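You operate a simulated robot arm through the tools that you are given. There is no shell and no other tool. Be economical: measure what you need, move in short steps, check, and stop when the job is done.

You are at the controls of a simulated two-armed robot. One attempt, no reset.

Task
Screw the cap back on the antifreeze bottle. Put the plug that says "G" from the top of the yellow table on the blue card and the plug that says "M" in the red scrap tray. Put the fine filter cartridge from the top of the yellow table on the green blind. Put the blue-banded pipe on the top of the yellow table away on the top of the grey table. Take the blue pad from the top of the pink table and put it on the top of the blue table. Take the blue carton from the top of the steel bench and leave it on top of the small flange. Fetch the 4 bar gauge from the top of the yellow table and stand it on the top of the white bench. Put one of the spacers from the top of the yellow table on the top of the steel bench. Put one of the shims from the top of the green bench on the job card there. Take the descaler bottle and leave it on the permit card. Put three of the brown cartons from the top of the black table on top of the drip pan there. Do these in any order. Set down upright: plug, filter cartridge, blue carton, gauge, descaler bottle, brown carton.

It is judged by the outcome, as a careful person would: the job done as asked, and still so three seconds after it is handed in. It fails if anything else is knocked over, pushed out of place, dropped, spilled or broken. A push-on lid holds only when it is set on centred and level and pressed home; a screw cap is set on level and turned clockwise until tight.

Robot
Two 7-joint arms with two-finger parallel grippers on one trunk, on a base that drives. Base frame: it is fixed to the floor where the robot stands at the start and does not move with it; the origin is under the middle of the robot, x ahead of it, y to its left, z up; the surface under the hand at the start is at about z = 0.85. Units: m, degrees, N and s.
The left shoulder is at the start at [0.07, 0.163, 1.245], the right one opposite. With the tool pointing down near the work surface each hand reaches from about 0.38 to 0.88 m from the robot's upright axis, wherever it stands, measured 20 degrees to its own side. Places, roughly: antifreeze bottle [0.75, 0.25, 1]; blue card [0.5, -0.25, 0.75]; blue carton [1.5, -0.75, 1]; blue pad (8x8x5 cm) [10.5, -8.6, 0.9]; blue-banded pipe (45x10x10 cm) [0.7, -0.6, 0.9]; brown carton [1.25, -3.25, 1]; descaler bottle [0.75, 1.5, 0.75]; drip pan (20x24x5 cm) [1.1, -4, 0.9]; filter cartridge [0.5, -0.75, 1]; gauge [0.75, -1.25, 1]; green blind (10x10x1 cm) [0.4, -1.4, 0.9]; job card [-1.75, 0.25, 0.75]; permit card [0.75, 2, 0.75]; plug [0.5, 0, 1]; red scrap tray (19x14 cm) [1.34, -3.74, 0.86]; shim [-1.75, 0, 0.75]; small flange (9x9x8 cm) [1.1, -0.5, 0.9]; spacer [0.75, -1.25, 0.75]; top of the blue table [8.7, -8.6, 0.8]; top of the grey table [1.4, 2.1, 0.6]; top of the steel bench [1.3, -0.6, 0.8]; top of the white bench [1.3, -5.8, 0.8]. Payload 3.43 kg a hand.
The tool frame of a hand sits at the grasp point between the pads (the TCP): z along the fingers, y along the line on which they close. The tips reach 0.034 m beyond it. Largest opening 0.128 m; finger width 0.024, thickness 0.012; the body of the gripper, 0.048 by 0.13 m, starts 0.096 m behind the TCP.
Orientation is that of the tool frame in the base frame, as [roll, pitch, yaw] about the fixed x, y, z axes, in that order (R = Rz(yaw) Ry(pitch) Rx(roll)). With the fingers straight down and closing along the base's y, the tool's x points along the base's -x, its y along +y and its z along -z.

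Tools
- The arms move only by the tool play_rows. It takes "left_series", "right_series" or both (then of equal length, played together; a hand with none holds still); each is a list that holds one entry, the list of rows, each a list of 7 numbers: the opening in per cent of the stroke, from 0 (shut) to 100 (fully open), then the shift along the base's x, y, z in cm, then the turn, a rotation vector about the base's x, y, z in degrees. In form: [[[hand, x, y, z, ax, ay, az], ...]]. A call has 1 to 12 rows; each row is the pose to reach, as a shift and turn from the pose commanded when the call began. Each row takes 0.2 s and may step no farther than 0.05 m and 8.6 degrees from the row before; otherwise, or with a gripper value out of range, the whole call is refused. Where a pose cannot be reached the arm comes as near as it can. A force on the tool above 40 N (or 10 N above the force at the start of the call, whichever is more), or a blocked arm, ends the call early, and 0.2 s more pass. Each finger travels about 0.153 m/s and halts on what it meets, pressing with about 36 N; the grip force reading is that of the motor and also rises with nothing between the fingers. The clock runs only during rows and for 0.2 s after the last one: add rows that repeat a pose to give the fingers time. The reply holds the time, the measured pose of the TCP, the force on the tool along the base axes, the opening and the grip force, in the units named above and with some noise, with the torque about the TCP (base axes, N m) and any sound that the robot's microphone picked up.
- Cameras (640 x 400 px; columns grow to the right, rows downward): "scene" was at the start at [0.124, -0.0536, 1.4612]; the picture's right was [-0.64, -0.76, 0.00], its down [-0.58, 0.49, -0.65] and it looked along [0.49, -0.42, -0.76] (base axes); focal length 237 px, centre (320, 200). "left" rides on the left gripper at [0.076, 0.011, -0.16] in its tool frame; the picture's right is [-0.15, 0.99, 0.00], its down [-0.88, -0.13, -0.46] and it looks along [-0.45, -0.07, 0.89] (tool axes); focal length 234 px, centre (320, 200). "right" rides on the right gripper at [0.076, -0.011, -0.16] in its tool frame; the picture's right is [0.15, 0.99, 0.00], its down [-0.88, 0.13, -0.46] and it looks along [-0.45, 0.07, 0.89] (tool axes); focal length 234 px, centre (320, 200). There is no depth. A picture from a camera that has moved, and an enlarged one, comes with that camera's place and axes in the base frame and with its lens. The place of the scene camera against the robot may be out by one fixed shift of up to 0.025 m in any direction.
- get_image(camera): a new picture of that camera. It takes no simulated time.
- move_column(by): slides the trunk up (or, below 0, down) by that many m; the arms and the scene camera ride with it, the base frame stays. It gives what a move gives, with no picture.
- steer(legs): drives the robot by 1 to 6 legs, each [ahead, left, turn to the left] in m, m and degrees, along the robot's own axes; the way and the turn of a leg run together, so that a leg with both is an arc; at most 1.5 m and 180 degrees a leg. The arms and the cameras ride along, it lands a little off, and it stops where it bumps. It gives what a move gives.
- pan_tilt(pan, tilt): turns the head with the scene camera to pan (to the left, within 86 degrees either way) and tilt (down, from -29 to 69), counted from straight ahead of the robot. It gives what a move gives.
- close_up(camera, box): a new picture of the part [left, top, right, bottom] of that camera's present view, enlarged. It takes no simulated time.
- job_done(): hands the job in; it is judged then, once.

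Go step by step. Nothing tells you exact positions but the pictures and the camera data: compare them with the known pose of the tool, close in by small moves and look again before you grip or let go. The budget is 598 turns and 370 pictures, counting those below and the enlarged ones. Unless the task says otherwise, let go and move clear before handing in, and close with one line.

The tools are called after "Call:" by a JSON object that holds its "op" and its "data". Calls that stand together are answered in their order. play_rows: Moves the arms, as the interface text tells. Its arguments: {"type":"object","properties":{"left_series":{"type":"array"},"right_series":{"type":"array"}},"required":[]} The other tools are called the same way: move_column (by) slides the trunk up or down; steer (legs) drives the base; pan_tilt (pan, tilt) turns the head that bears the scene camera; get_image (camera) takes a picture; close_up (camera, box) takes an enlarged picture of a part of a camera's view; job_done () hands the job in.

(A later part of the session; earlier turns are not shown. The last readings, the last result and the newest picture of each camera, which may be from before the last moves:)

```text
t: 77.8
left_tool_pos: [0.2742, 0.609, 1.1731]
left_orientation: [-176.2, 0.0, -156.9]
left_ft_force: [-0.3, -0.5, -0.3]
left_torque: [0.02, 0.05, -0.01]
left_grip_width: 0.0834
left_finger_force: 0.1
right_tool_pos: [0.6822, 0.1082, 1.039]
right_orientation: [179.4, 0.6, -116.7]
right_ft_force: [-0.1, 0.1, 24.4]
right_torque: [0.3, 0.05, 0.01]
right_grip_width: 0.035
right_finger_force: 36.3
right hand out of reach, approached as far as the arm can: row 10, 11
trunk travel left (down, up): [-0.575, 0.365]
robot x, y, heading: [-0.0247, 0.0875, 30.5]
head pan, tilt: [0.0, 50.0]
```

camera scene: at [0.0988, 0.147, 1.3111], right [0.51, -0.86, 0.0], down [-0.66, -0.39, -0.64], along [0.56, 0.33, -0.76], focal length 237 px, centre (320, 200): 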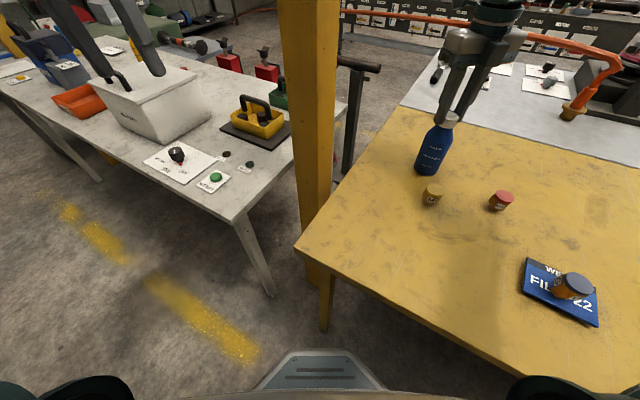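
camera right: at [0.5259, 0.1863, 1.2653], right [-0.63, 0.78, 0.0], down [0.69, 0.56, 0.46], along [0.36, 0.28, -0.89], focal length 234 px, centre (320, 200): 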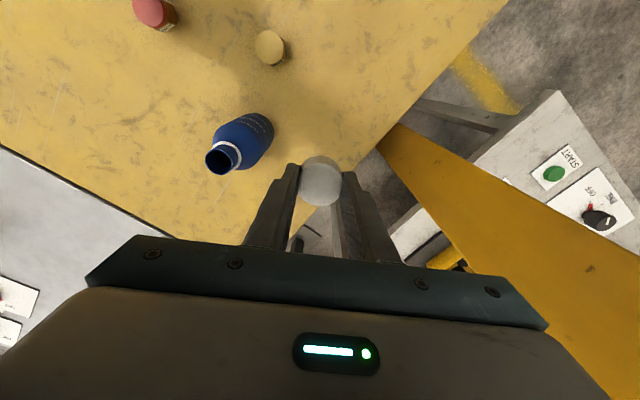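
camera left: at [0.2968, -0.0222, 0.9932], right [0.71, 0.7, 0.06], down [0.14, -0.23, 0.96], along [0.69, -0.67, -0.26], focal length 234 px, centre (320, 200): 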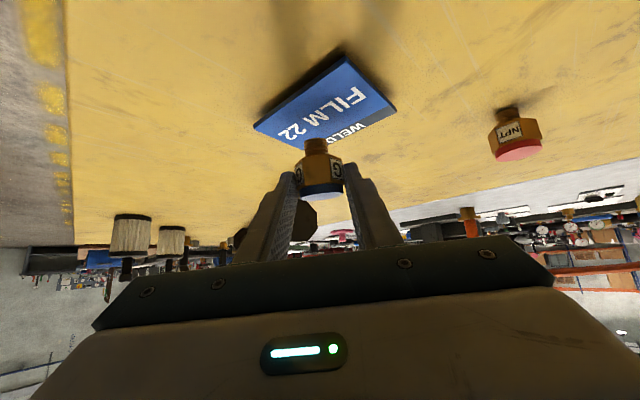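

The hand drifted off in the last rows, so I check the bottle right away.

Call:
{"op": "get_image", "data": {"camera": "scene"}}

Call:
{"op": "get_image", "data": {"camera": "right"}}

```text
309 pictures are left
camera scene: at [0.0992, 0.1452, 1.3112], right [0.51, -0.86, 0.0], down [-0.66, -0.39, -0.64], along [0.56, 0.33, -0.76], focal length 237 px, centre (320, 200)
```

scene: 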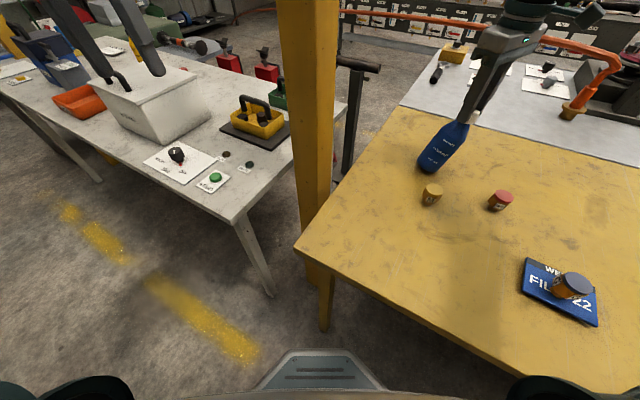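

```text
308 pictures are left
camera right: at [0.6595, 0.033, 1.197], right [-0.95, 0.31, 0.01], down [0.28, 0.84, 0.47], along [0.14, 0.45, -0.88], focal length 234 px, centre (320, 200)
```

right: 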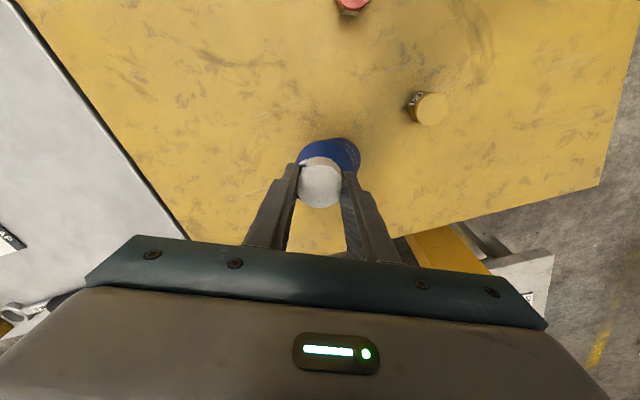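

The bottle is leaning in the grip because the wrist hit its limit. I reverse the drift gently to stand it up again.

Call:
{"op": "play_rows", "data": {"right_series": [[[0, -0.5, 0.7, 0, 0, 0, 4], [0, -1.1, 1.6, -0.1, 0, 0, 8], [0, -1.7, 2.5, -0.2, 0, 0, 11], [0, -2.3, 3.3, -0.3, 0, 0, 13], [0, -2.8, 4.05, -0.4, 0, 0, 15], [0, -2.8, 4.05, -0.4, 0, 0, 15]]]}}

Call:
{"op": "close_up", "data": {"camera": "scene", "box": [360, 60, 560, 210]}}

```text
t: 79.2
left_tool_pos: [0.2755, 0.6096, 1.1712]
left_orientation: [-176.1, 0.0, -156.8]
left_ft_force: [-0.4, 0.6, -0.6]
left_torque: [-0.01, -0.03, -0.02]
left_grip_width: 0.0834
left_finger_force: 0.1
right_tool_pos: [0.6558, 0.1488, 1.0321]
right_orientation: [-179.8, 0.0, -102.4]
right_ft_force: [1.4, -1.6, 5.8]
right_torque: [-0.04, -0.1, 0.0]
right_grip_width: 0.0349
right_finger_force: 36.0
trunk travel left (down, up): [-0.575, 0.365]
robot x, y, heading: [-0.0238, 0.088, 30.7]
head pan, tilt: [0.0, 50.0]
```

```text
2.67 times, centred on (460, 135) of scene
camera zoom: at [0.101, 0.1468, 1.3107], right [0.51, -0.86, 0.0], down [-0.66, -0.39, -0.64], along [0.55, 0.33, -0.77], focal length 631 px, centre (-53, 373)
```

zoom: 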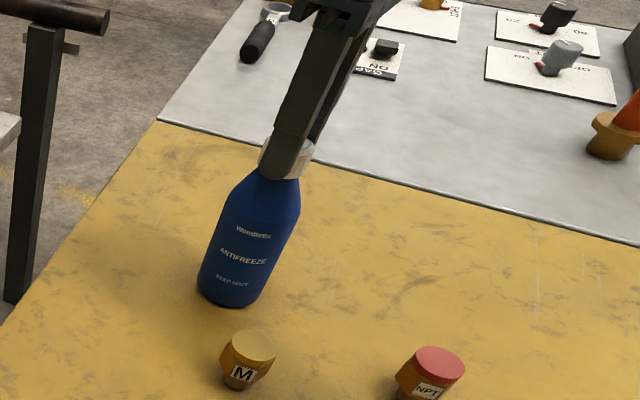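

The bottle stands upright again. I open the fingers and look at how the cap sits.

Call:
{"op": "play_rows", "data": {"right_series": [[[0, 0, 0, 0.2, 0, 0, 0], [45, 0, 0, 0.2, 0, 0, 0], [60, 0, 0, 0.2, 0, 0, 0], [60, 0, 0, 4, 0, 0, 0], [60, 0, 0, 8, 0, 0, 0], [60, 0, 0, 8, 0, 0, 0]]]}}

Call:
{"op": "close_up", "data": {"camera": "right", "box": [240, 90, 400, 190]}}

Call:
{"op": "close_up", "data": {"camera": "scene", "box": [410, 90, 490, 140]}}

```text
t: 80.6
left_tool_pos: [0.2774, 0.6124, 1.1712]
left_orientation: [-176.2, -0.2, -157.0]
left_ft_force: [0.2, 0.9, 0.1]
left_torque: [0.02, 0.0, -0.04]
left_grip_width: 0.0833
left_finger_force: 0.0
right_tool_pos: [0.6566, 0.1477, 1.1159]
right_orientation: [-179.9, 0.1, -102.5]
right_ft_force: [0.7, 0.1, -0.6]
right_torque: [0.01, -0.02, 0.0]
right_grip_width: 0.0768
right_finger_force: 0.0
trunk travel left (down, up): [-0.575, 0.365]
robot x, y, heading: [-0.0208, 0.0862, 30.8]
head pan, tilt: [0.0, 50.0]
```

```text
4.00 times, centred on (320, 140) of right
camera zoom: at [0.6504, 0.073, 1.2747], right [-1.0, 0.07, 0.0], down [0.06, 0.89, 0.46], along [0.03, 0.46, -0.89], focal length 937 px, centre (320, 440)
```

zoom: 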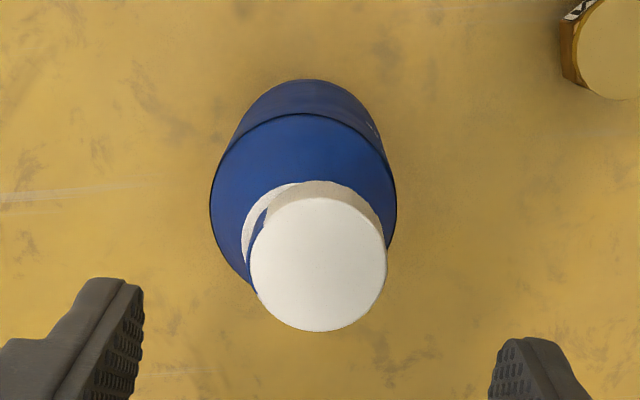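

```text
8.00 times, centred on (450, 115) of scene
camera zoom: at [0.102, 0.1472, 1.3107], right [0.51, -0.86, 0.0], down [-0.66, -0.39, -0.64], along [0.55, 0.33, -0.77], focal length 1893 px, centre (-720, 880)
```

zoom: 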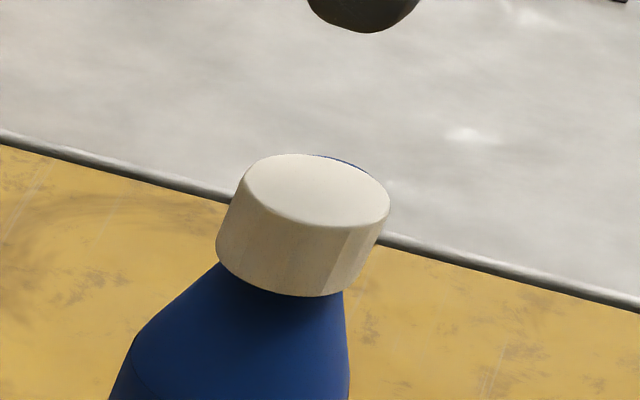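

The cap sits off-centre and tilted: the neck is several mm farther in +x than I had it. I rotate the wrist back in the air and re-measure from other angles.

Call:
{"op": "play_rows", "data": {"right_series": [[[60, 0, 0, 0, 0, 0, 8], [60, 0, 0, 0, 0, 0, 16], [60, 0, 0, 0, 0, 0, 24], [60, 0, 0, 0, 0, 0, 32], [60, 0, 0, 0, 0, 0, 40], [60, 0, 0, 0, 0, 0, 48], [60, 0, 0, 0, 0, 0, 56], [60, 0, 0, 0, 0, 0, 64], [60, 0, 0, 0, 0, 0, 72], [60, 0, 0, 0, 0, 0, 80], [60, 0, 0, 0, 0, 0, 88], [60, 0, 0, 0, 0, 0, 96]]]}}

Call:
{"op": "close_up", "data": {"camera": "right", "box": [240, 90, 400, 190]}}

Call:
{"op": "play_rows", "data": {"right_series": [[[60, 0, 0, 0, 0, 0, 8], [60, 0, 0, 0, 0, 0, 16], [60, 0, 0, 0, 0, 0, 24], [60, 0, 0, 0, 0, 0, 32], [60, 0, 0, 0, 0, 0, 40], [60, 0, 0, 0, 0, 0, 48], [60, 0, 0, 0, 0, 0, 56], [60, 0, 0, 0, 0, 0, 64], [60, 0, 0, 0, 0, 0, 72], [60, 0, 0, 0, 0, 0, 80], [60, 0, 0, 0, 0, 0, 88], [60, 0, 0, 0, 0, 0, 96]]]}}

Call:
{"op": "close_up", "data": {"camera": "right", "box": [240, 90, 400, 190]}}

Call:
{"op": "play_rows", "data": {"right_series": [[[60, 0, 0, 0, 0, 0, 8], [60, 0, 0, 0, 0, 0, 16], [60, 0, 0, 0, 0, 0, 24], [60, 0, 0, 0, 0, 0, 32], [60, 0, 0, 0, 0, 0, 40], [60, 0, 0, 0, 0, 0, 48], [60, 0, 0, 0, 0, 0, 56], [60, 0, 0, 0, 0, 0, 64], [60, 0, 0, 0, 0, 0, 72], [60, 0, 0, 0, 0, 0, 80], [60, 0, 0, 0, 0, 0, 88], [60, 0, 0, 0, 0, 0, 96]]]}}

Call:
{"op": "close_up", "data": {"camera": "right", "box": [240, 90, 400, 190]}}

```text
t: 83.2
left_tool_pos: [0.2756, 0.6115, 1.1708]
left_orientation: [-176.2, -0.2, -156.9]
left_ft_force: [-0.2, 0.1, 0.1]
left_torque: [0.0, 0.0, 0.02]
left_grip_width: 0.0832
left_finger_force: 0.1
right_tool_pos: [0.6559, 0.1496, 1.1122]
right_orientation: [-179.8, 0.0, -6.3]
right_ft_force: [-0.9, 0.0, -0.2]
right_torque: [0.01, -0.02, -0.01]
right_grip_width: 0.0766
right_finger_force: 0.0
trunk travel left (down, up): [-0.575, 0.365]
robot x, y, heading: [-0.0195, 0.0866, 30.3]
head pan, tilt: [0.0, 50.0]
```

```text
4.00 times, centred on (320, 140) of right
camera zoom: at [0.7329, 0.1525, 1.2718], right [0.04, -1.0, 0.0], down [-0.89, -0.04, 0.46], along [-0.46, -0.01, -0.89], focal length 937 px, centre (320, 440)
```

zoom: 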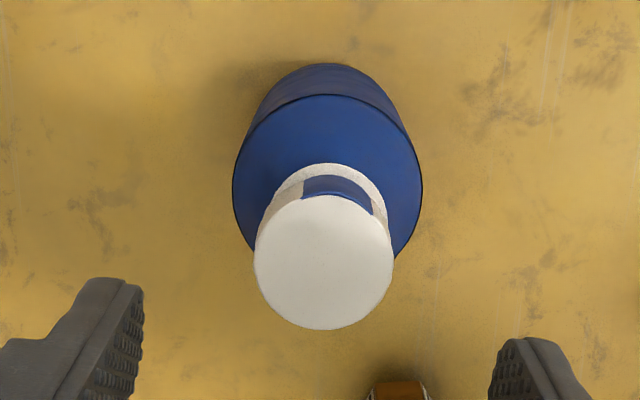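

```text
t: 85.8
left_tool_pos: [0.2761, 0.6106, 1.1715]
left_orientation: [-176.2, -0.2, -156.9]
left_ft_force: [0.6, 0.4, 0.3]
left_torque: [-0.01, 0.02, 0.0]
left_grip_width: 0.0832
left_finger_force: 0.0
right_tool_pos: [0.6554, 0.1498, 1.1131]
right_orientation: [-179.8, 0.2, 89.9]
right_ft_force: [-0.2, 0.1, -0.7]
right_torque: [0.02, 0.01, -0.02]
right_grip_width: 0.0768
right_finger_force: 0.0
trunk travel left (down, up): [-0.575, 0.365]
robot x, y, heading: [-0.023, 0.0889, 30.6]
head pan, tilt: [0.0, 50.0]
```

```text
4.00 times, centred on (320, 140) of right
camera zoom: at [0.6458, 0.2266, 1.2712], right [0.99, 0.14, 0.0], down [0.13, -0.88, 0.46], along [0.06, -0.45, -0.89], focal length 937 px, centre (320, 440)
```

zoom: 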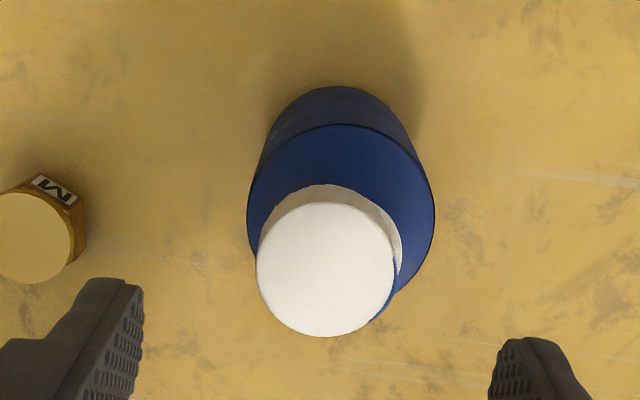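

```text
t: 88.4
left_tool_pos: [0.2763, 0.6108, 1.1708]
left_orientation: [-176.2, -0.2, -156.9]
left_ft_force: [-0.3, 0.1, -0.1]
left_torque: [-0.01, 0.0, 0.02]
left_grip_width: 0.0833
left_finger_force: 0.1
right_tool_pos: [0.6576, 0.1495, 1.1128]
right_orientation: [-179.8, 0.1, -174.2]
right_ft_force: [-0.1, -0.3, 0.5]
right_torque: [0.02, 0.0, -0.05]
right_grip_width: 0.0768
right_finger_force: 0.2
trunk travel left (down, up): [-0.575, 0.365]
robot x, y, heading: [-0.0238, 0.0848, 30.3]
head pan, tilt: [0.0, 50.0]
```

```text
4.00 times, centred on (320, 140) of right
camera zoom: at [0.5818, 0.1318, 1.2718], right [-0.25, 0.97, 0.0], down [0.86, 0.22, 0.46], along [0.44, 0.11, -0.89], focal length 937 px, centre (320, 440)
```

zoom: 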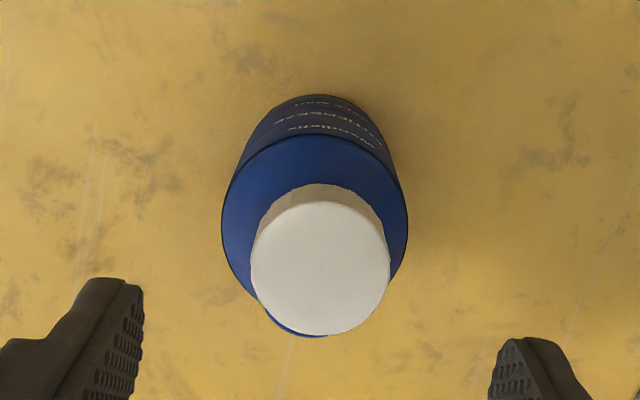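

Bottle axis is at [0.6627, 0.148] and the cap sits at [0.657, 0.149]. I rotate so the fingers close along x, which will level the cap, then regrip it.

Call:
{"op": "play_rows", "data": {"right_series": [[[60, 0, 0, 0, 0, 0, 8], [60, 0, 0, 0, 0, 0, 16], [60, 0, 0, 0, 0, 0, 24], [60, 0, 0, 0, 0, 0, 32], [60, 0, 0, 0, 0, 0, 40], [60, 0, 0, 0, 0, 0, 48], [60, 0, 0, 0, 0, 0, 56], [60, 0, 0, 0, 0, 0, 64], [60, 0, 0, 0, 0, 0, 72], [60, 0, 0, 0, 0, 0, 80], [60, 0, 0, 0, 0, 0, 84]]]}}

```text
t: 90.8
left_tool_pos: [0.2773, 0.6106, 1.1711]
left_orientation: [-176.2, -0.2, -157.0]
left_ft_force: [0.4, -0.2, 0.7]
left_torque: [0.0, 0.0, 0.02]
left_grip_width: 0.0832
left_finger_force: 0.1
right_tool_pos: [0.5578, 0.1576, 1.113]
right_orientation: [-179.3, 0.0, -91.5]
right_ft_force: [0.2, 1.0, -0.1]
right_torque: [0.02, 0.01, -0.01]
right_grip_width: 0.0769
right_finger_force: 0.0
right hand out of reach, approached as far as the arm can: row 9, 10, 11
trunk travel left (down, up): [-0.575, 0.365]
robot x, y, heading: [-0.0242, 0.085, 30.6]
head pan, tilt: [0.0, 50.0]
```

Call:
{"op": "play_rows", "data": {"right_series": [[[60, 2, 0, 0, 0, 0, -8], [60, 4.5, -0.3, 0, 0, 0, -16], [60, 7.5, -0.6, 0, 0, 0, -20], [60, 9.9, -0.85, 0, 0, 0, -22], [60, 9.9, -0.85, 0, 0, 0, -22]]]}}

Call:
{"op": "get_image", "data": {"camera": "right"}}

```text
t: 92.0
left_tool_pos: [0.2755, 0.6099, 1.1714]
left_orientation: [-176.2, -0.2, -156.9]
left_ft_force: [-0.6, -0.6, 0.1]
left_torque: [0.03, -0.04, 0.0]
left_grip_width: 0.0831
left_finger_force: 0.1
right_tool_pos: [0.6551, 0.1509, 1.1102]
right_orientation: [-179.7, 0.1, -112.4]
right_ft_force: [-0.5, 0.0, 0.0]
right_torque: [0.01, -0.04, 0.01]
right_grip_width: 0.0771
right_finger_force: 0.1
trunk travel left (down, up): [-0.575, 0.365]
robot x, y, heading: [-0.0236, 0.0839, 30.4]
head pan, tilt: [0.0, 50.0]
```

```text
301 pictures are left
camera right: at [0.6358, 0.0767, 1.2703], right [-0.97, 0.24, -0.01], down [0.21, 0.86, 0.46], along [0.12, 0.44, -0.89], focal length 234 px, centre (320, 200)
```

right: 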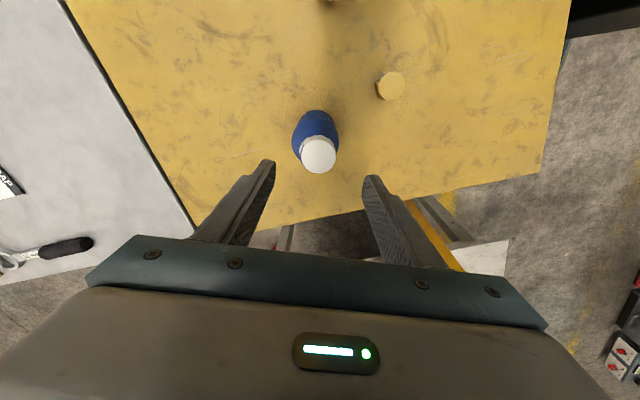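

Call:
{"op": "play_rows", "data": {"right_series": [[[60, 0.2, -0.2, -3, 0, 0, 0], [60, 0.2, -0.2, -6, 0, 0, 0], [60, 0.2, -0.2, -7.2, 0, 0, 0], [60, 0.2, -0.2, -7.2, 0, 0, 0], [30, 0.2, -0.2, -7.2, 0, 0, 0], [0, 0.2, -0.2, -7.2, 0, 0, 0], [0, 0.2, -0.2, -7.2, 0, 0, 0]]]}}

Call:
{"op": "play_rows", "data": {"right_series": [[[0, 0, 0, 1, 0, 0, 0], [0, 0, 0, 2, 0, 0, 0], [0, 0, 0, 3.5, 0, 0, 0], [0, 0, 0, 5, 0, 0, 0], [0, 0, 0, 5, 0, 0, 0]]]}}

Call:
{"op": "close_up", "data": {"camera": "right", "box": [240, 110, 400, 210]}}

Call:
{"op": "close_up", "data": {"camera": "scene", "box": [390, 60, 510, 135]}}

```text
t: 93.6
left_tool_pos: [0.2755, 0.6105, 1.1709]
left_orientation: [-176.2, 0.0, -156.8]
left_ft_force: [-0.2, 0.5, 0.5]
left_torque: [0.0, -0.02, -0.05]
left_grip_width: 0.0833
left_finger_force: 0.2
right_tool_pos: [0.6598, 0.1498, 1.0386]
right_orientation: [-179.6, 0.3, -112.4]
right_ft_force: [5.2, 0.4, 13.8]
right_torque: [-0.03, -0.39, -0.01]
right_grip_width: 0.029
right_finger_force: 35.9
trunk travel left (down, up): [-0.575, 0.365]
robot x, y, heading: [-0.0255, 0.0833, 30.5]
head pan, tilt: [0.0, 50.0]
```

```text
t: 94.8
left_tool_pos: [0.2757, 0.6113, 1.1708]
left_orientation: [-176.2, -0.2, -156.8]
left_ft_force: [-0.4, -1.1, -0.6]
left_torque: [-0.01, -0.01, -0.02]
left_grip_width: 0.0832
left_finger_force: 0.0
right_tool_pos: [0.6598, 0.149, 1.0875]
right_orientation: [-179.8, 0.2, -112.4]
right_ft_force: [0.6, 0.1, -2.8]
right_torque: [0.01, -0.04, -0.01]
right_grip_width: 0.0286
right_finger_force: 35.7
trunk travel left (down, up): [-0.575, 0.365]
robot x, y, heading: [-0.0194, 0.0832, 30.4]
head pan, tilt: [0.0, 50.0]
```

```text
4.00 times, centred on (320, 160) of right
camera zoom: at [0.6403, 0.0758, 1.2468], right [-0.97, 0.24, 0.0], down [0.21, 0.86, 0.46], along [0.11, 0.44, -0.89], focal length 937 px, centre (320, 360)
```

zoom: 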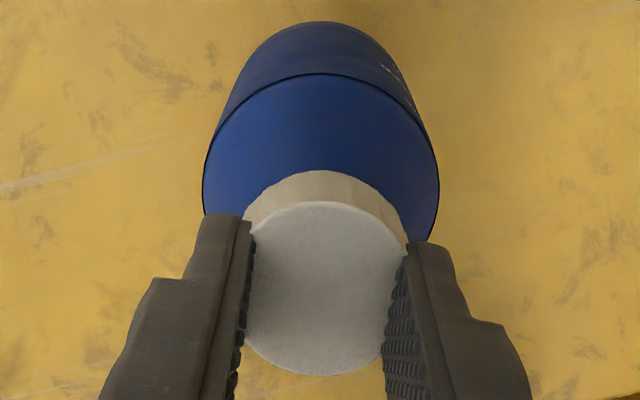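

```text
5.33 times, centred on (450, 98) of scene
camera zoom: at [0.102, 0.1472, 1.3107], right [0.51, -0.86, 0.0], down [-0.66, -0.39, -0.64], along [0.55, 0.33, -0.77], focal length 1262 px, centre (-373, 747)
```

zoom: 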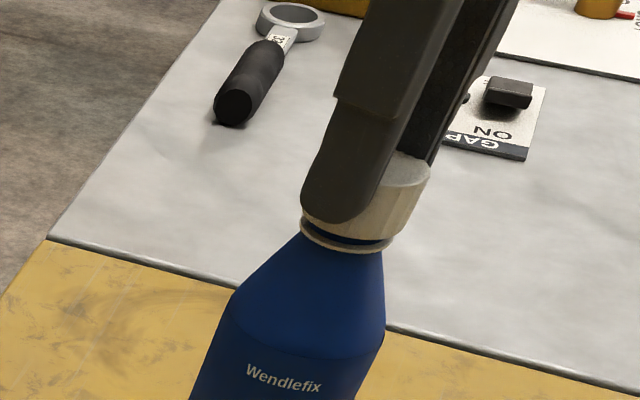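

The bottle came up with the cap. The fingers seem to have pinched the neck as well, so I lower it back carefully.

Call:
{"op": "play_rows", "data": {"right_series": [[[0, 0, 0, -1.5, 0, 0, 0], [0, 0, 0, -3, 0, 0, 0], [0, 0, 0, -4, 0, 0, 0], [0, 0, 0, -4.5, 0, 0, 0], [0, 0, 0, -4.8, 0, 0, 0], [0, 0, 0, -5, 0, 0, 0]]]}}

Call:
{"op": "close_up", "data": {"camera": "scene", "box": [370, 70, 530, 170]}}

```text
t: 96.2
left_tool_pos: [0.2755, 0.611, 1.172]
left_orientation: [-176.2, -0.1, -156.8]
left_ft_force: [-0.9, 0.2, 0.1]
left_torque: [0.01, -0.03, 0.01]
left_grip_width: 0.0831
left_finger_force: 0.0
right_tool_pos: [0.6586, 0.1501, 1.0387]
right_orientation: [-179.5, 0.3, -112.4]
right_ft_force: [3.5, -1.1, 14.5]
right_torque: [-0.19, -0.11, -0.01]
right_grip_width: 0.0287
right_finger_force: 35.5
trunk travel left (down, up): [-0.575, 0.365]
robot x, y, heading: [-0.0221, 0.0836, 30.4]
head pan, tilt: [0.0, 50.0]
```

```text
4.00 times, centred on (450, 120) of scene
camera zoom: at [0.1003, 0.1468, 1.3112], right [0.51, -0.86, 0.0], down [-0.66, -0.39, -0.64], along [0.55, 0.33, -0.77], focal length 946 px, centre (-200, 520)
```

zoom: 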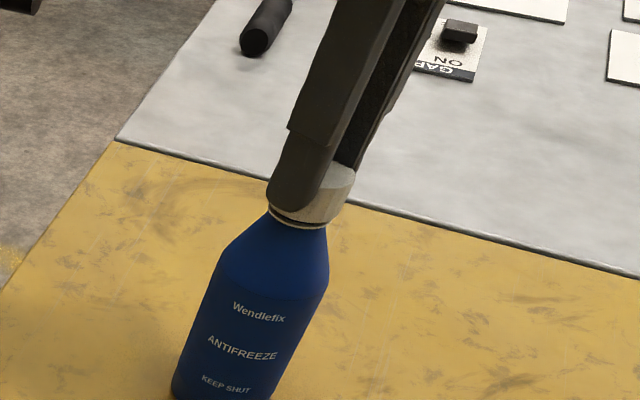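

Call:
{"op": "play_rows", "data": {"right_series": [[[0, 0, 0, 0.2, 0, 0, 0], [60, 0, 0, 0.2, 0, 0, 0], [60, 0, 0, 0.2, 0, 0, 0], [60, 0, 0, 4, 0, 0, 0], [60, 0, 0, 7, 0, 0, 0], [60, 0, 0, 7, 0, 0, 0]]]}}

Call:
{"op": "close_up", "data": {"camera": "right", "box": [240, 100, 400, 200]}}

Call:
{"op": "close_up", "data": {"camera": "scene", "box": [410, 90, 490, 140]}}

```text
t: 97.6
left_tool_pos: [0.2764, 0.6106, 1.1715]
left_orientation: [-176.2, -0.3, -156.8]
left_ft_force: [0.5, 0.7, 0.7]
left_torque: [0.0, -0.01, -0.01]
left_grip_width: 0.0833
left_finger_force: 0.0
right_tool_pos: [0.6592, 0.15, 1.1077]
right_orientation: [-179.8, 0.1, -112.4]
right_ft_force: [0.0, 0.7, 0.1]
right_torque: [-0.01, 0.02, -0.01]
right_grip_width: 0.0768
right_finger_force: 0.1
trunk travel left (down, up): [-0.575, 0.365]
robot x, y, heading: [-0.0269, 0.0851, 30.6]
head pan, tilt: [0.0, 50.0]
```

```text
4.00 times, centred on (320, 150) of right
camera zoom: at [0.6395, 0.0764, 1.266], right [-0.97, 0.24, 0.0], down [0.21, 0.86, 0.46], along [0.11, 0.44, -0.89], focal length 937 px, centre (320, 400)
```

zoom: 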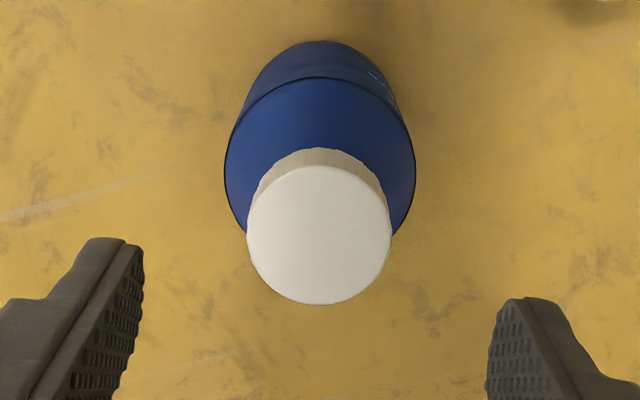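

```text
8.00 times, centred on (450, 115) of scene
camera zoom: at [0.1018, 0.147, 1.3107], right [0.51, -0.86, 0.0], down [-0.66, -0.39, -0.64], along [0.55, 0.33, -0.77], focal length 1893 px, centre (-720, 880)
```

zoom: 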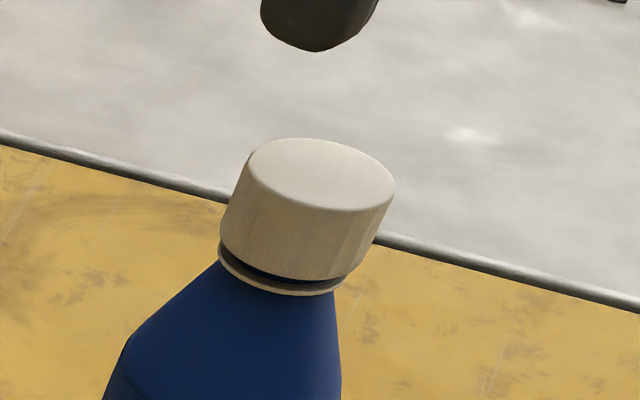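

The squeeze left the cap level and centred on the neck at [0.659, 0.150]. I grip it again a bit higher and turn clockwise.

Call:
{"op": "play_rows", "data": {"right_series": [[[60, 0, 0, -3, 0, 0, 0], [60, 0, 0, -6, 0, 0, 0], [60, 0, 0, -6.7, 0, 0, 0], [60, 0, 0, -6.7, 0, 0, 0], [30, 0, 0, -6.7, 0, 0, 0], [0, 0, 0, -6.7, 0, 0, 0], [0, 0, 0, -6.7, 0, 0, 0], [0, 0, 0, -6.9, 0, 0, -8], [0, 0, 0, -7.0, 0, 0, -16], [0, 0, 0, -7.0, 0, 0, -24]]]}}

```text
t: 99.8
left_tool_pos: [0.2759, 0.6115, 1.1725]
left_orientation: [-176.2, 0.0, -156.8]
left_ft_force: [-0.2, -1.1, 0.1]
left_torque: [0.01, -0.02, 0.02]
left_grip_width: 0.0829
left_finger_force: 0.1
right_tool_pos: [0.658, 0.1498, 1.0386]
right_orientation: [-179.7, 0.2, -136.6]
right_ft_force: [1.6, -2.8, 14.0]
right_torque: [-0.16, -0.05, 0.02]
right_grip_width: 0.0345
right_finger_force: 36.1
trunk travel left (down, up): [-0.575, 0.365]
robot x, y, heading: [-0.0205, 0.0866, 30.3]
head pan, tilt: [0.0, 50.0]
```

Grip width 0.0345 means a proper cap grip, with about 14 N down. I continue turning.

Call:
{"op": "play_rows", "data": {"right_series": [[[0, 0, 0, 0, 0, 0, -8], [0, 0, 0, 0, 0, 0, -16], [0, 0, 0, 0, 0, 0, -24], [0, 0, 0, -0.05, 0, 0, -32], [0, 0, 0, -0.05, 0, 0, -40], [0, 0, 0, -0.05, 0, 0, -48], [0, 0, 0, -0.1, 0, 0, -56], [0, 0, 0, -0.1, 0, 0, -64], [0, 0, 0, -0.1, 0, 0, -72], [0, 0, 0, -0.1, 0, 0, -80]]]}}

Call:
{"op": "close_up", "data": {"camera": "scene", "box": [390, 70, 510, 145]}}

```text
t: 102.0
left_tool_pos: [0.2751, 0.6108, 1.1727]
left_orientation: [-176.3, -0.1, -156.9]
left_ft_force: [0.8, 0.1, 0.3]
left_torque: [0.0, 0.0, 0.01]
left_grip_width: 0.0831
left_finger_force: 0.0
right_tool_pos: [0.6577, 0.15, 1.0365]
right_orientation: [-179.8, 0.1, 143.5]
right_ft_force: [2.7, -3.4, 16.7]
right_torque: [-0.26, -0.25, -0.03]
right_grip_width: 0.0348
right_finger_force: 35.9
trunk travel left (down, up): [-0.575, 0.365]
robot x, y, heading: [-0.0245, 0.0876, 30.5]
head pan, tilt: [0.0, 50.0]
```

```text
5.33 times, centred on (450, 108) of scene
camera zoom: at [0.0999, 0.1463, 1.311], right [0.51, -0.86, 0.0], down [-0.66, -0.39, -0.64], along [0.55, 0.33, -0.77], focal length 1262 px, centre (-373, 693)
```

zoom: 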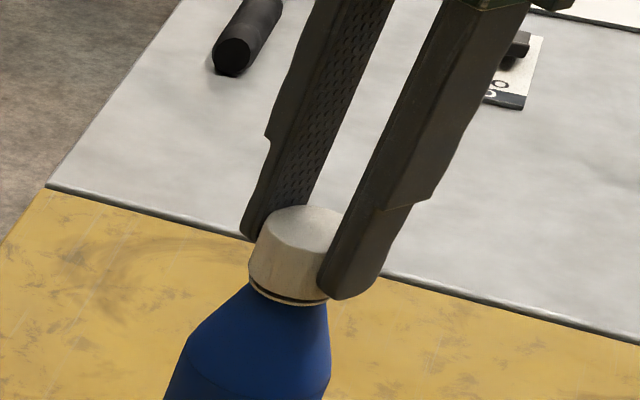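

Call:
{"op": "play_rows", "data": {"right_series": [[[0, 0, 0, 0, 0, 0, -8], [0, 0, 0, 0, 0, 0, -16], [0, 0, 0, 0, 0, 0, -24], [0, 0, 0, -0.05, 0, 0, -32], [0, 0, 0, -0.05, 0, 0, -40], [0, 0, 0, -0.05, 0, 0, -48], [0, 0, 0, -0.1, 0, 0, -56], [0, 0, 0, -0.1, 0, 0, -64], [0, 0, 0, -0.1, 0, 0, -72], [0, 0, 0, -0.1, 0, 0, -80], [0, 0, 0, -0.1, 0, 0, -88]]]}}

Call:
{"op": "close_up", "data": {"camera": "scene", "box": [390, 70, 510, 145]}}

```text
t: 104.4
left_tool_pos: [0.2755, 0.6106, 1.1711]
left_orientation: [-176.2, -0.1, -156.8]
left_ft_force: [0.1, 0.8, 0.2]
left_torque: [0.01, 0.0, 0.0]
left_grip_width: 0.0833
left_finger_force: 0.0
right_tool_pos: [0.6576, 0.1511, 1.0354]
right_orientation: [-179.8, 0.0, 55.4]
right_ft_force: [-2.2, -1.3, 7.7]
right_torque: [0.05, 0.15, -0.01]
right_grip_width: 0.0348
right_finger_force: 35.6
trunk travel left (down, up): [-0.575, 0.365]
robot x, y, heading: [-0.0231, 0.0875, 30.8]
head pan, tilt: [0.0, 50.0]
```

```text
5.33 times, centred on (450, 108) of scene
camera zoom: at [0.1002, 0.1471, 1.3108], right [0.51, -0.86, 0.0], down [-0.66, -0.39, -0.64], along [0.55, 0.33, -0.77], focal length 1262 px, centre (-373, 693)
```

zoom: 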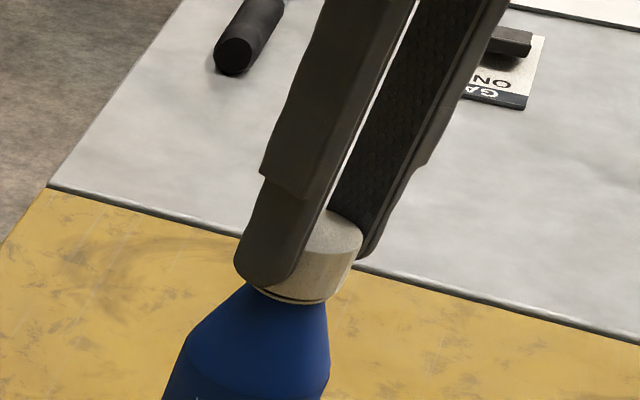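

The cap is drawing down: height and push force are both dropping, so the thread engages. I continue.

Call:
{"op": "play_rows", "data": {"right_series": [[[0, 0, 0, -0.05, 0, 0, -8], [0, 0, 0, -0.05, 0, 0, -16], [0, 0, 0, -0.05, 0, 0, -24], [0, 0, 0, -0.1, 0, 0, -32], [0, 0, 0, -0.1, 0, 0, -40], [0, 0, 0, -0.1, 0, 0, -48], [0, 0, 0, -0.15, 0, 0, -56], [0, 0, 0, -0.15, 0, 0, -64], [0, 0, 0, -0.15, 0, 0, -72], [0, 0, 0, -0.15, 0, 0, -80], [0, 0, 0, -0.15, 0, 0, -88]]]}}

Call:
{"op": "close_up", "data": {"camera": "scene", "box": [390, 70, 510, 145]}}

```text
t: 106.8
left_tool_pos: [0.2747, 0.612, 1.1708]
left_orientation: [-176.1, -0.1, -156.9]
left_ft_force: [-0.3, 0.5, -0.4]
left_torque: [-0.01, 0.0, -0.01]
left_grip_width: 0.0829
left_finger_force: 0.1
right_tool_pos: [0.6581, 0.1501, 1.0345]
right_orientation: [-179.6, 0.1, -32.6]
right_ft_force: [0.6, 2.1, 9.8]
right_torque: [0.02, -0.02, 0.02]
right_grip_width: 0.0348
right_finger_force: 36.1
trunk travel left (down, up): [-0.575, 0.365]
robot x, y, heading: [-0.0235, 0.0867, 30.7]
head pan, tilt: [0.0, 50.0]
```

```text
5.33 times, centred on (450, 108) of scene
camera zoom: at [0.1003, 0.1474, 1.3108], right [0.51, -0.86, 0.0], down [-0.66, -0.39, -0.64], along [0.55, 0.33, -0.77], focal length 1262 px, centre (-373, 693)
```

zoom: 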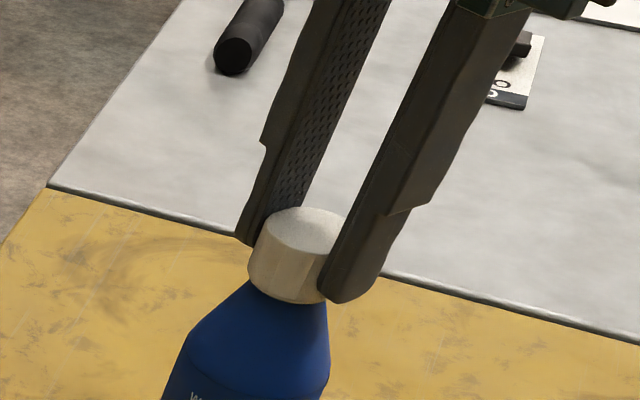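

Call:
{"op": "play_rows", "data": {"right_series": [[[0, 0, 0, 0, 0, 0, -8], [0, 0, 0, 0, 0, 0, -16], [0, 0, 0, 0, 0, 0, -24], [0, 0, 0, 0, 0, 0, -32], [0, 0, 0, 0, 0, 0, -40]]]}}

Call:
{"op": "close_up", "data": {"camera": "scene", "box": [370, 80, 530, 180]}}

```text
t: 108.0
left_tool_pos: [0.275, 0.6108, 1.171]
left_orientation: [-176.2, -0.1, -156.9]
left_ft_force: [-0.3, 0.9, -0.2]
left_torque: [0.0, 0.02, -0.03]
left_grip_width: 0.0833
left_finger_force: 0.1
right_tool_pos: [0.6584, 0.1509, 1.0339]
right_orientation: [-179.7, 0.0, -72.4]
right_ft_force: [-0.2, -2.1, 6.9]
right_torque: [-0.16, 0.02, 0.11]
right_grip_width: 0.0349
right_finger_force: 35.5
trunk travel left (down, up): [-0.575, 0.365]
robot x, y, heading: [-0.0225, 0.0856, 30.6]
head pan, tilt: [0.0, 50.0]
```

```text
4.00 times, centred on (450, 130) of scene
camera zoom: at [0.1006, 0.147, 1.3108], right [0.51, -0.86, 0.0], down [-0.66, -0.39, -0.64], along [0.55, 0.33, -0.77], focal length 946 px, centre (-200, 480)
```

zoom: 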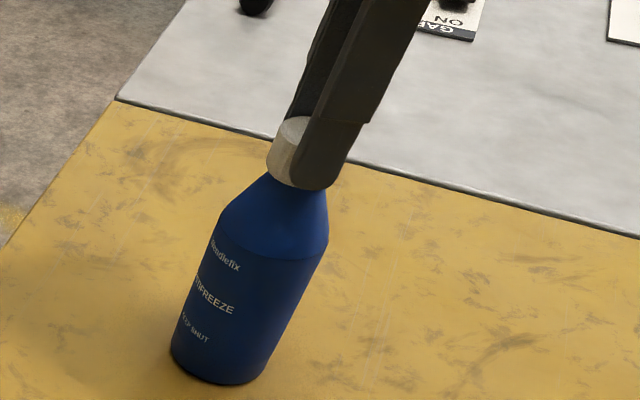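

The bottle now turns along with the cap, so it has tightened. I press down a little harder for one last nip.

Call:
{"op": "play_rows", "data": {"right_series": [[[0, 0, 0, -0.25, 0, 0, 0], [0, 0, 0, -0.3, 0, 0, -7], [0, 0, 0, -0.3, 0, 0, -14], [0, 0, 0, -0.3, 0, 0, -21], [0, 0, 0, -0.3, 0, 0, -21]]]}}

Call:
{"op": "close_up", "data": {"camera": "scene", "box": [370, 80, 530, 180]}}

```text
t: 109.2
left_tool_pos: [0.273, 0.6118, 1.1723]
left_orientation: [-176.1, 0.0, -156.9]
left_ft_force: [0.7, -0.5, 0.1]
left_torque: [0.0, 0.01, -0.01]
left_grip_width: 0.083
left_finger_force: 0.1
right_tool_pos: [0.6563, 0.1505, 1.0336]
right_orientation: [-179.5, 0.2, -93.5]
right_ft_force: [1.8, -0.7, 28.6]
right_torque: [-0.11, -0.03, 0.23]
right_grip_width: 0.0348
right_finger_force: 36.0
trunk travel left (down, up): [-0.575, 0.365]
robot x, y, heading: [-0.0246, 0.0827, 30.2]
head pan, tilt: [0.0, 50.0]
```

```text
4.00 times, centred on (450, 130) of scene
camera zoom: at [0.0985, 0.1467, 1.3112], right [0.51, -0.86, 0.0], down [-0.66, -0.39, -0.64], along [0.56, 0.33, -0.76], focal length 946 px, centre (-200, 480)
```

zoom: 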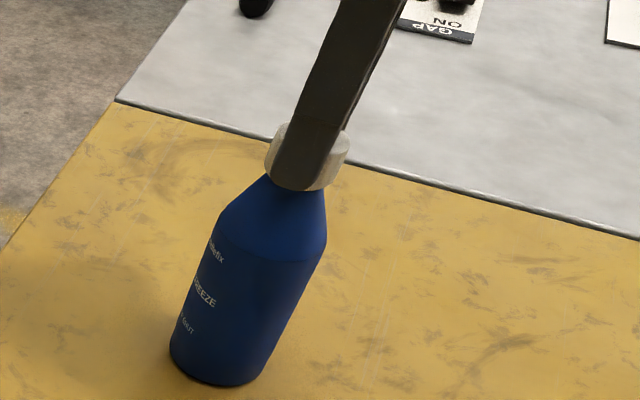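

The torque reached 0.23 Nm with the bottle turning under it, so the cap is tight. I release and rise.

Call:
{"op": "play_rows", "data": {"right_series": [[[0, 0, 0, 0.3, 0, 0, 0], [60, 0, 0, 0.3, 0, 0, 0], [60, 0, 0, 0.3, 0, 0, 0], [60, 0, 0, 4, 0, 0, 0], [60, 0, 0, 8, 0, 0, 0], [60, 0, 0, 12, 0, 0, 0]]]}}

Call:
{"op": "close_up", "data": {"camera": "scene", "box": [410, 90, 490, 140]}}

Call:
{"op": "get_image", "data": {"camera": "right"}}

```text
t: 110.6
left_tool_pos: [0.2765, 0.6128, 1.1714]
left_orientation: [-176.1, -0.2, -156.9]
left_ft_force: [0.7, -0.4, 0.1]
left_torque: [0.02, 0.02, -0.02]
left_grip_width: 0.0832
left_finger_force: 0.0
right_tool_pos: [0.6581, 0.1478, 1.1501]
right_orientation: [-179.8, 0.1, -93.4]
right_ft_force: [0.2, 0.5, 0.2]
right_torque: [-0.03, -0.02, -0.03]
right_grip_width: 0.0767
right_finger_force: 0.1
trunk travel left (down, up): [-0.575, 0.365]
robot x, y, heading: [-0.0233, 0.0835, 30.3]
head pan, tilt: [0.0, 50.0]
```

```text
8.00 times, centred on (450, 115) of scene
camera zoom: at [0.1011, 0.1471, 1.3107], right [0.51, -0.86, 0.0], down [-0.66, -0.39, -0.64], along [0.55, 0.33, -0.77], focal length 1893 px, centre (-720, 880)
```

zoom: 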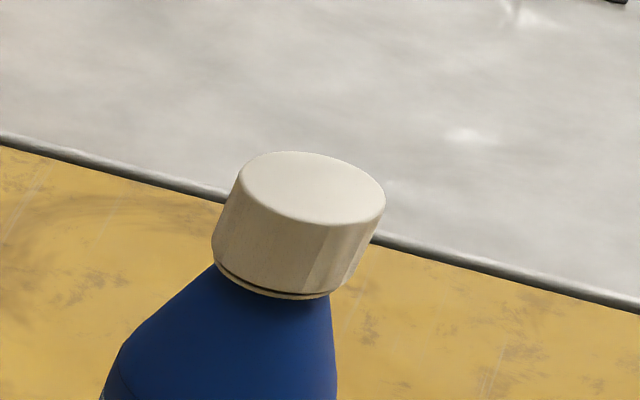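

```text
289 pictures are left
camera right: at [0.6636, 0.0729, 1.3091], right [-1.0, -0.09, 0.0], down [-0.08, 0.89, 0.46], along [-0.04, 0.45, -0.89], focal length 234 px, centre (320, 200)
```

right: 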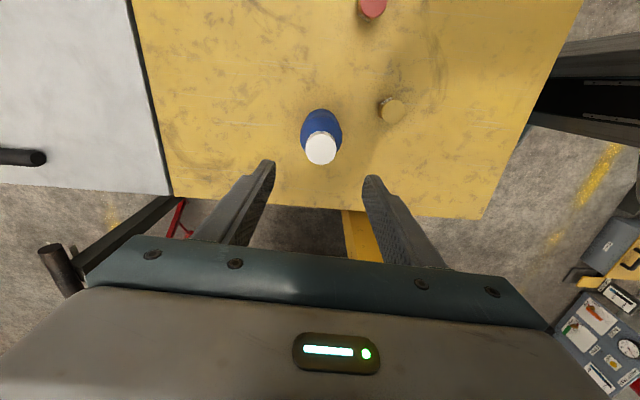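

The cap is level and seated. Now I unwind the right wrist in the air.

Call:
{"op": "play_rows", "data": {"right_series": [[[60, 0, 0, 2, 0, 0, 8.5], [60, 0, 0, 4, 0, 0, 17], [60, 0, 0, 6, 0, 0, 25.5], [60, 0, 0, 8, 0, 0, 34], [60, 0, 0, 8, 0, 0, 42.5], [60, 0, 0, 8, 0, 0, 51], [60, 0, 0, 8, 0, 0, 59.5], [60, 0, 0, 8, 0, 0, 68], [60, 0, 0, 8, 0, 0, 76.5], [60, 0, 0, 8, 0, 0, 85], [60, 0, 0, 8, 0, 0, 93.5], [60, 0, 0, 8, 0, 0, 102]]]}}

Call:
{"op": "play_rows", "data": {"right_series": [[[60, 0, 0, 0, 0, 0, 8.5], [60, 0, 0, 0, 0, 0, 17], [60, 0, 0, 0, 0, 0, 25.5], [60, 0, 0, 0, 0, 0, 34], [60, 0, 0, 0, 0, 0, 42.5], [60, 0, 0, 0, 0, 0, 51], [60, 0, 0, 0, 0, 0, 59.5], [60, 0, 0, 0, 0, 0, 68], [60, 0, 0, 0, 0, 0, 76.5], [60, 0, 0, 0, 0, 0, 85], [60, 0, 0, 0, 0, 0, 93.5], [60, 0, 0, 0, 0, 0, 102]]]}}

Call:
{"op": "play_rows", "data": {"right_series": [[[60, 0, 0, 0, 0, 0, 8.5], [60, 0, 0, 0, 0, 0, 17], [60, 0, 0, 0, 0, 0, 25.5], [60, -3, 0, 0, 0, 0, 34], [60, -6, 0, 0, 0, 0, 42.5], [60, -9, 0, 0, 0, 0, 51], [60, -12, -1, 0, 0, 0, 59.5], [60, -15, -2, 0, 0, 0, 68], [60, -18, -3, 0, 0, 0, 76.5], [60, -20, -4, 0, 0, 0, 85], [60, -22, -5, 0, 0, 0, 93.5], [60, -22, -5, 0, 0, 0, 98]]]}}

```text
t: 113.2
left_tool_pos: [0.2769, 0.6117, 1.1723]
left_orientation: [-176.2, -0.3, -156.9]
left_ft_force: [0.4, 0.1, 0.2]
left_torque: [-0.01, -0.04, 0.0]
left_grip_width: 0.0828
left_finger_force: 0.1
right_tool_pos: [0.6589, 0.1508, 1.2319]
right_orientation: [-179.7, 0.1, 8.9]
right_ft_force: [0.2, -0.5, -0.4]
right_torque: [-0.03, 0.02, -0.01]
right_grip_width: 0.0769
right_finger_force: 0.0
trunk travel left (down, up): [-0.575, 0.365]
robot x, y, heading: [-0.0218, 0.0876, 30.3]
head pan, tilt: [0.0, 50.0]
```

```text
t: 115.8
left_tool_pos: [0.2767, 0.6106, 1.1697]
left_orientation: [-176.2, -0.3, -156.8]
left_ft_force: [-0.1, 0.1, 0.1]
left_torque: [0.0, -0.01, 0.0]
left_grip_width: 0.0831
left_finger_force: 0.0
right_tool_pos: [0.6587, 0.1515, 1.2308]
right_orientation: [-179.8, 0.1, 110.8]
right_ft_force: [0.3, 0.0, -0.5]
right_torque: [0.05, -0.02, 0.0]
right_grip_width: 0.0768
right_finger_force: 0.0
trunk travel left (down, up): [-0.575, 0.365]
robot x, y, heading: [-0.0217, 0.0895, 30.5]
head pan, tilt: [0.0, 50.0]
```

```text
t: 118.4
left_tool_pos: [0.2761, 0.612, 1.1707]
left_orientation: [-176.2, -0.2, -157.0]
left_ft_force: [0.0, -0.1, 0.5]
left_torque: [-0.02, 0.0, 0.04]
left_grip_width: 0.0832
left_finger_force: 0.0
right_tool_pos: [0.4374, 0.1001, 1.2306]
right_orientation: [-179.7, 0.1, -151.2]
right_ft_force: [1.2, 0.7, 0.6]
right_torque: [-0.05, 0.03, 0.02]
right_grip_width: 0.0765
right_finger_force: 0.1
trunk travel left (down, up): [-0.575, 0.365]
robot x, y, heading: [-0.0222, 0.0872, 30.5]
head pan, tilt: [0.0, 50.0]
```

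Next is the white table to the left (descaler bottle and permit card). I look there.

Call:
{"op": "pan_tilt", "data": {"pan": 40, "tilt": 25}}

Call:
{"op": "get_image", "data": {"camera": "scene"}}

```text
t: 119.5
left_tool_pos: [0.2764, 0.6101, 1.1709]
left_orientation: [-176.2, -0.2, -156.9]
left_ft_force: [0.3, 0.6, -1.0]
left_torque: [-0.03, -0.01, 0.01]
left_grip_width: 0.0831
left_finger_force: 0.0
right_tool_pos: [0.4377, 0.0998, 1.2314]
right_orientation: [-179.8, 0.1, -151.4]
right_ft_force: [0.2, 0.0, 1.1]
right_torque: [0.0, 0.02, 0.0]
right_grip_width: 0.0767
right_finger_force: 0.0
trunk travel left (down, up): [-0.575, 0.365]
robot x, y, heading: [-0.0228, 0.0849, 30.5]
head pan, tilt: [40.0, 25.0]
```

```text
288 pictures are left
camera scene: at [0.0659, 0.1949, 1.3482], right [0.94, -0.33, 0.0], down [-0.14, -0.4, -0.91], along [0.3, 0.85, -0.42], focal length 237 px, centre (320, 200)
```

scene: 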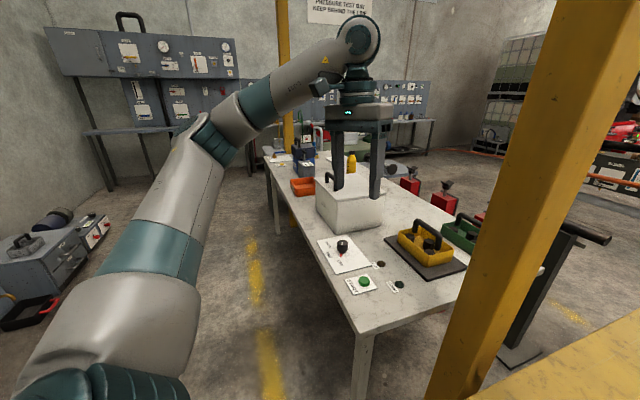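

I back away from the table, square up and drive left along the aisle to the white table.

Call:
{"op": "steer", "data": {"legs": [[-0.3, 0, 0], [0, 0, -30.5], [0, 1.45, 0]]}}

Call:
{"op": "pan_tilt", "data": {"pan": 10, "tilt": 40}}

Call:
{"op": "get_image", "data": {"camera": "scene"}}

```text
t: 129.9
left_tool_pos: [0.2485, 1.7068, 1.1717]
left_orientation: [-176.2, -0.2, 172.5]
left_ft_force: [-0.1, 0.9, -0.2]
left_torque: [-0.01, -0.03, 0.0]
left_grip_width: 0.0833
left_finger_force: 0.0
right_tool_pos: [0.1281, 1.1836, 1.2318]
right_orientation: [-179.9, 0.1, 178.0]
right_ft_force: [0.0, 0.4, 0.2]
right_torque: [-0.01, 0.0, 0.0]
right_grip_width: 0.0767
right_finger_force: 0.2
trunk travel left (down, up): [-0.575, 0.365]
robot x, y, heading: [-0.2746, 1.4065, 0.1]
head pan, tilt: [40.0, 25.0]
```

```text
t: 130.9
left_tool_pos: [0.2495, 1.7061, 1.1712]
left_orientation: [-176.2, -0.2, 172.5]
left_ft_force: [0.2, 0.3, 0.7]
left_torque: [0.0, -0.01, 0.0]
left_grip_width: 0.0831
left_finger_force: 0.0
right_tool_pos: [0.1281, 1.1855, 1.2307]
right_orientation: [-179.8, 0.1, 178.1]
right_ft_force: [0.2, 0.0, 0.2]
right_torque: [0.0, -0.01, 0.02]
right_grip_width: 0.0767
right_finger_force: 0.0
trunk travel left (down, up): [-0.575, 0.365]
robot x, y, heading: [-0.2795, 1.4082, 0.4]
head pan, tilt: [10.0, 40.0]
```

```text
287 pictures are left
camera scene: at [-0.1273, 1.4177, 1.325], right [0.17, -0.98, 0.0], down [-0.63, -0.11, -0.77], along [0.75, 0.13, -0.64], focal length 237 px, centre (320, 200)
```

scene: 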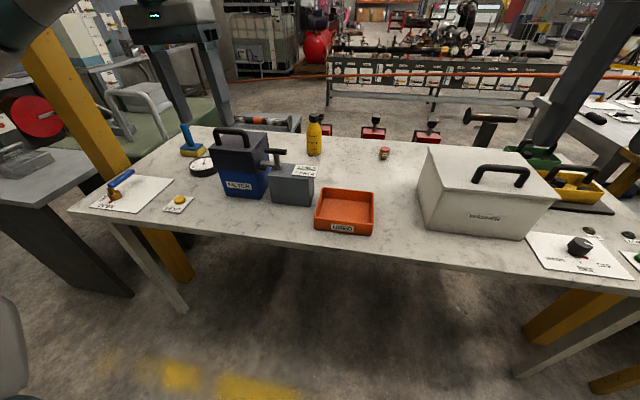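

Call:
{"op": "close_up", "data": {"camera": "scene", "box": [160, 110, 340, 220]}}

Call:
{"op": "close_up", "data": {"camera": "scene", "box": [60, 110, 220, 220]}}

```text
3.56 times, centred on (250, 165) of scene
camera zoom: at [-0.1273, 1.4177, 1.325], right [0.17, -0.98, 0.0], down [-0.63, -0.11, -0.77], along [0.75, 0.13, -0.64], focal length 841 px, centre (569, 324)
```

zoom: 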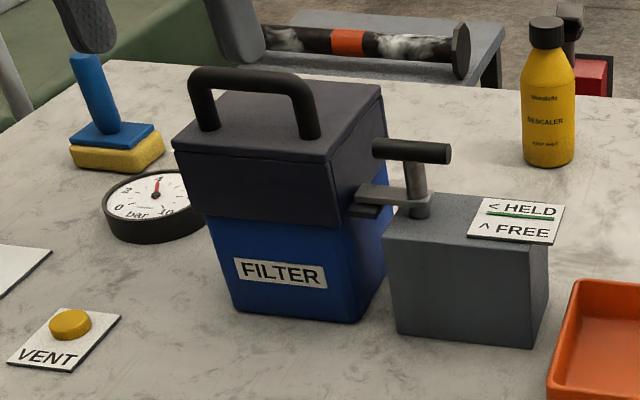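

```text
3.64 times, centred on (140, 165) of scene
camera zoom: at [-0.1273, 1.4177, 1.325], right [0.17, -0.98, 0.0], down [-0.63, -0.11, -0.77], along [0.75, 0.13, -0.64], focal length 860 px, centre (974, 327)
```

zoom: 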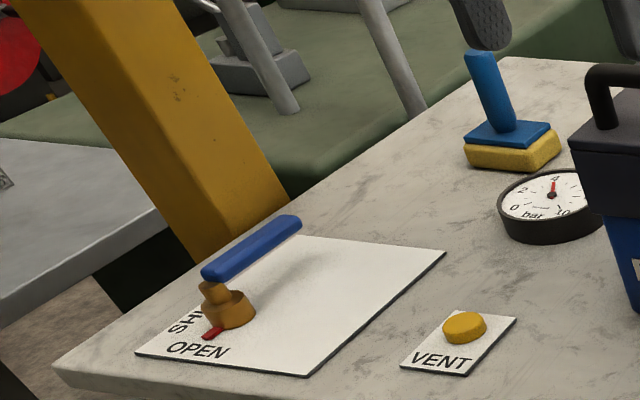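

The descaler is the yellow bottle. The permit card may be hidden behind the FILTER bin, so I move further left and look.

Call:
{"op": "steer", "data": {"legs": [[0, 0.45, 0]]}}

Call:
{"op": "get_image", "data": {"camera": "scene"}}

```text
t: 133.6
left_tool_pos: [0.2482, 2.149, 1.1712]
left_orientation: [-176.2, -0.2, 172.5]
left_ft_force: [0.1, -0.6, -0.4]
left_torque: [0.0, 0.02, 0.01]
left_grip_width: 0.0833
left_finger_force: 0.1
right_tool_pos: [0.1275, 1.6254, 1.2309]
right_orientation: [-179.8, 0.1, 178.1]
right_ft_force: [-0.4, -0.1, 0.9]
right_torque: [-0.03, 0.01, 0.0]
right_grip_width: 0.0767
right_finger_force: 0.1
trunk travel left (down, up): [-0.575, 0.365]
robot x, y, heading: [-0.2726, 1.8475, 0.1]
head pan, tilt: [10.0, 40.0]
```

```text
284 pictures are left
camera scene: at [-0.1272, 1.8593, 1.3249], right [0.17, -0.98, 0.0], down [-0.63, -0.11, -0.77], along [0.75, 0.13, -0.64], focal length 237 px, centre (320, 200)
```

scene: 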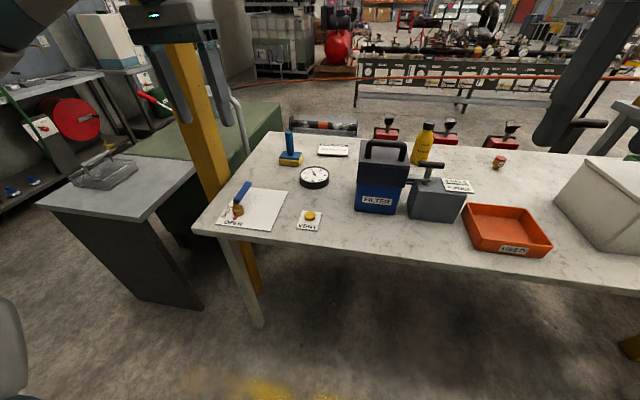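

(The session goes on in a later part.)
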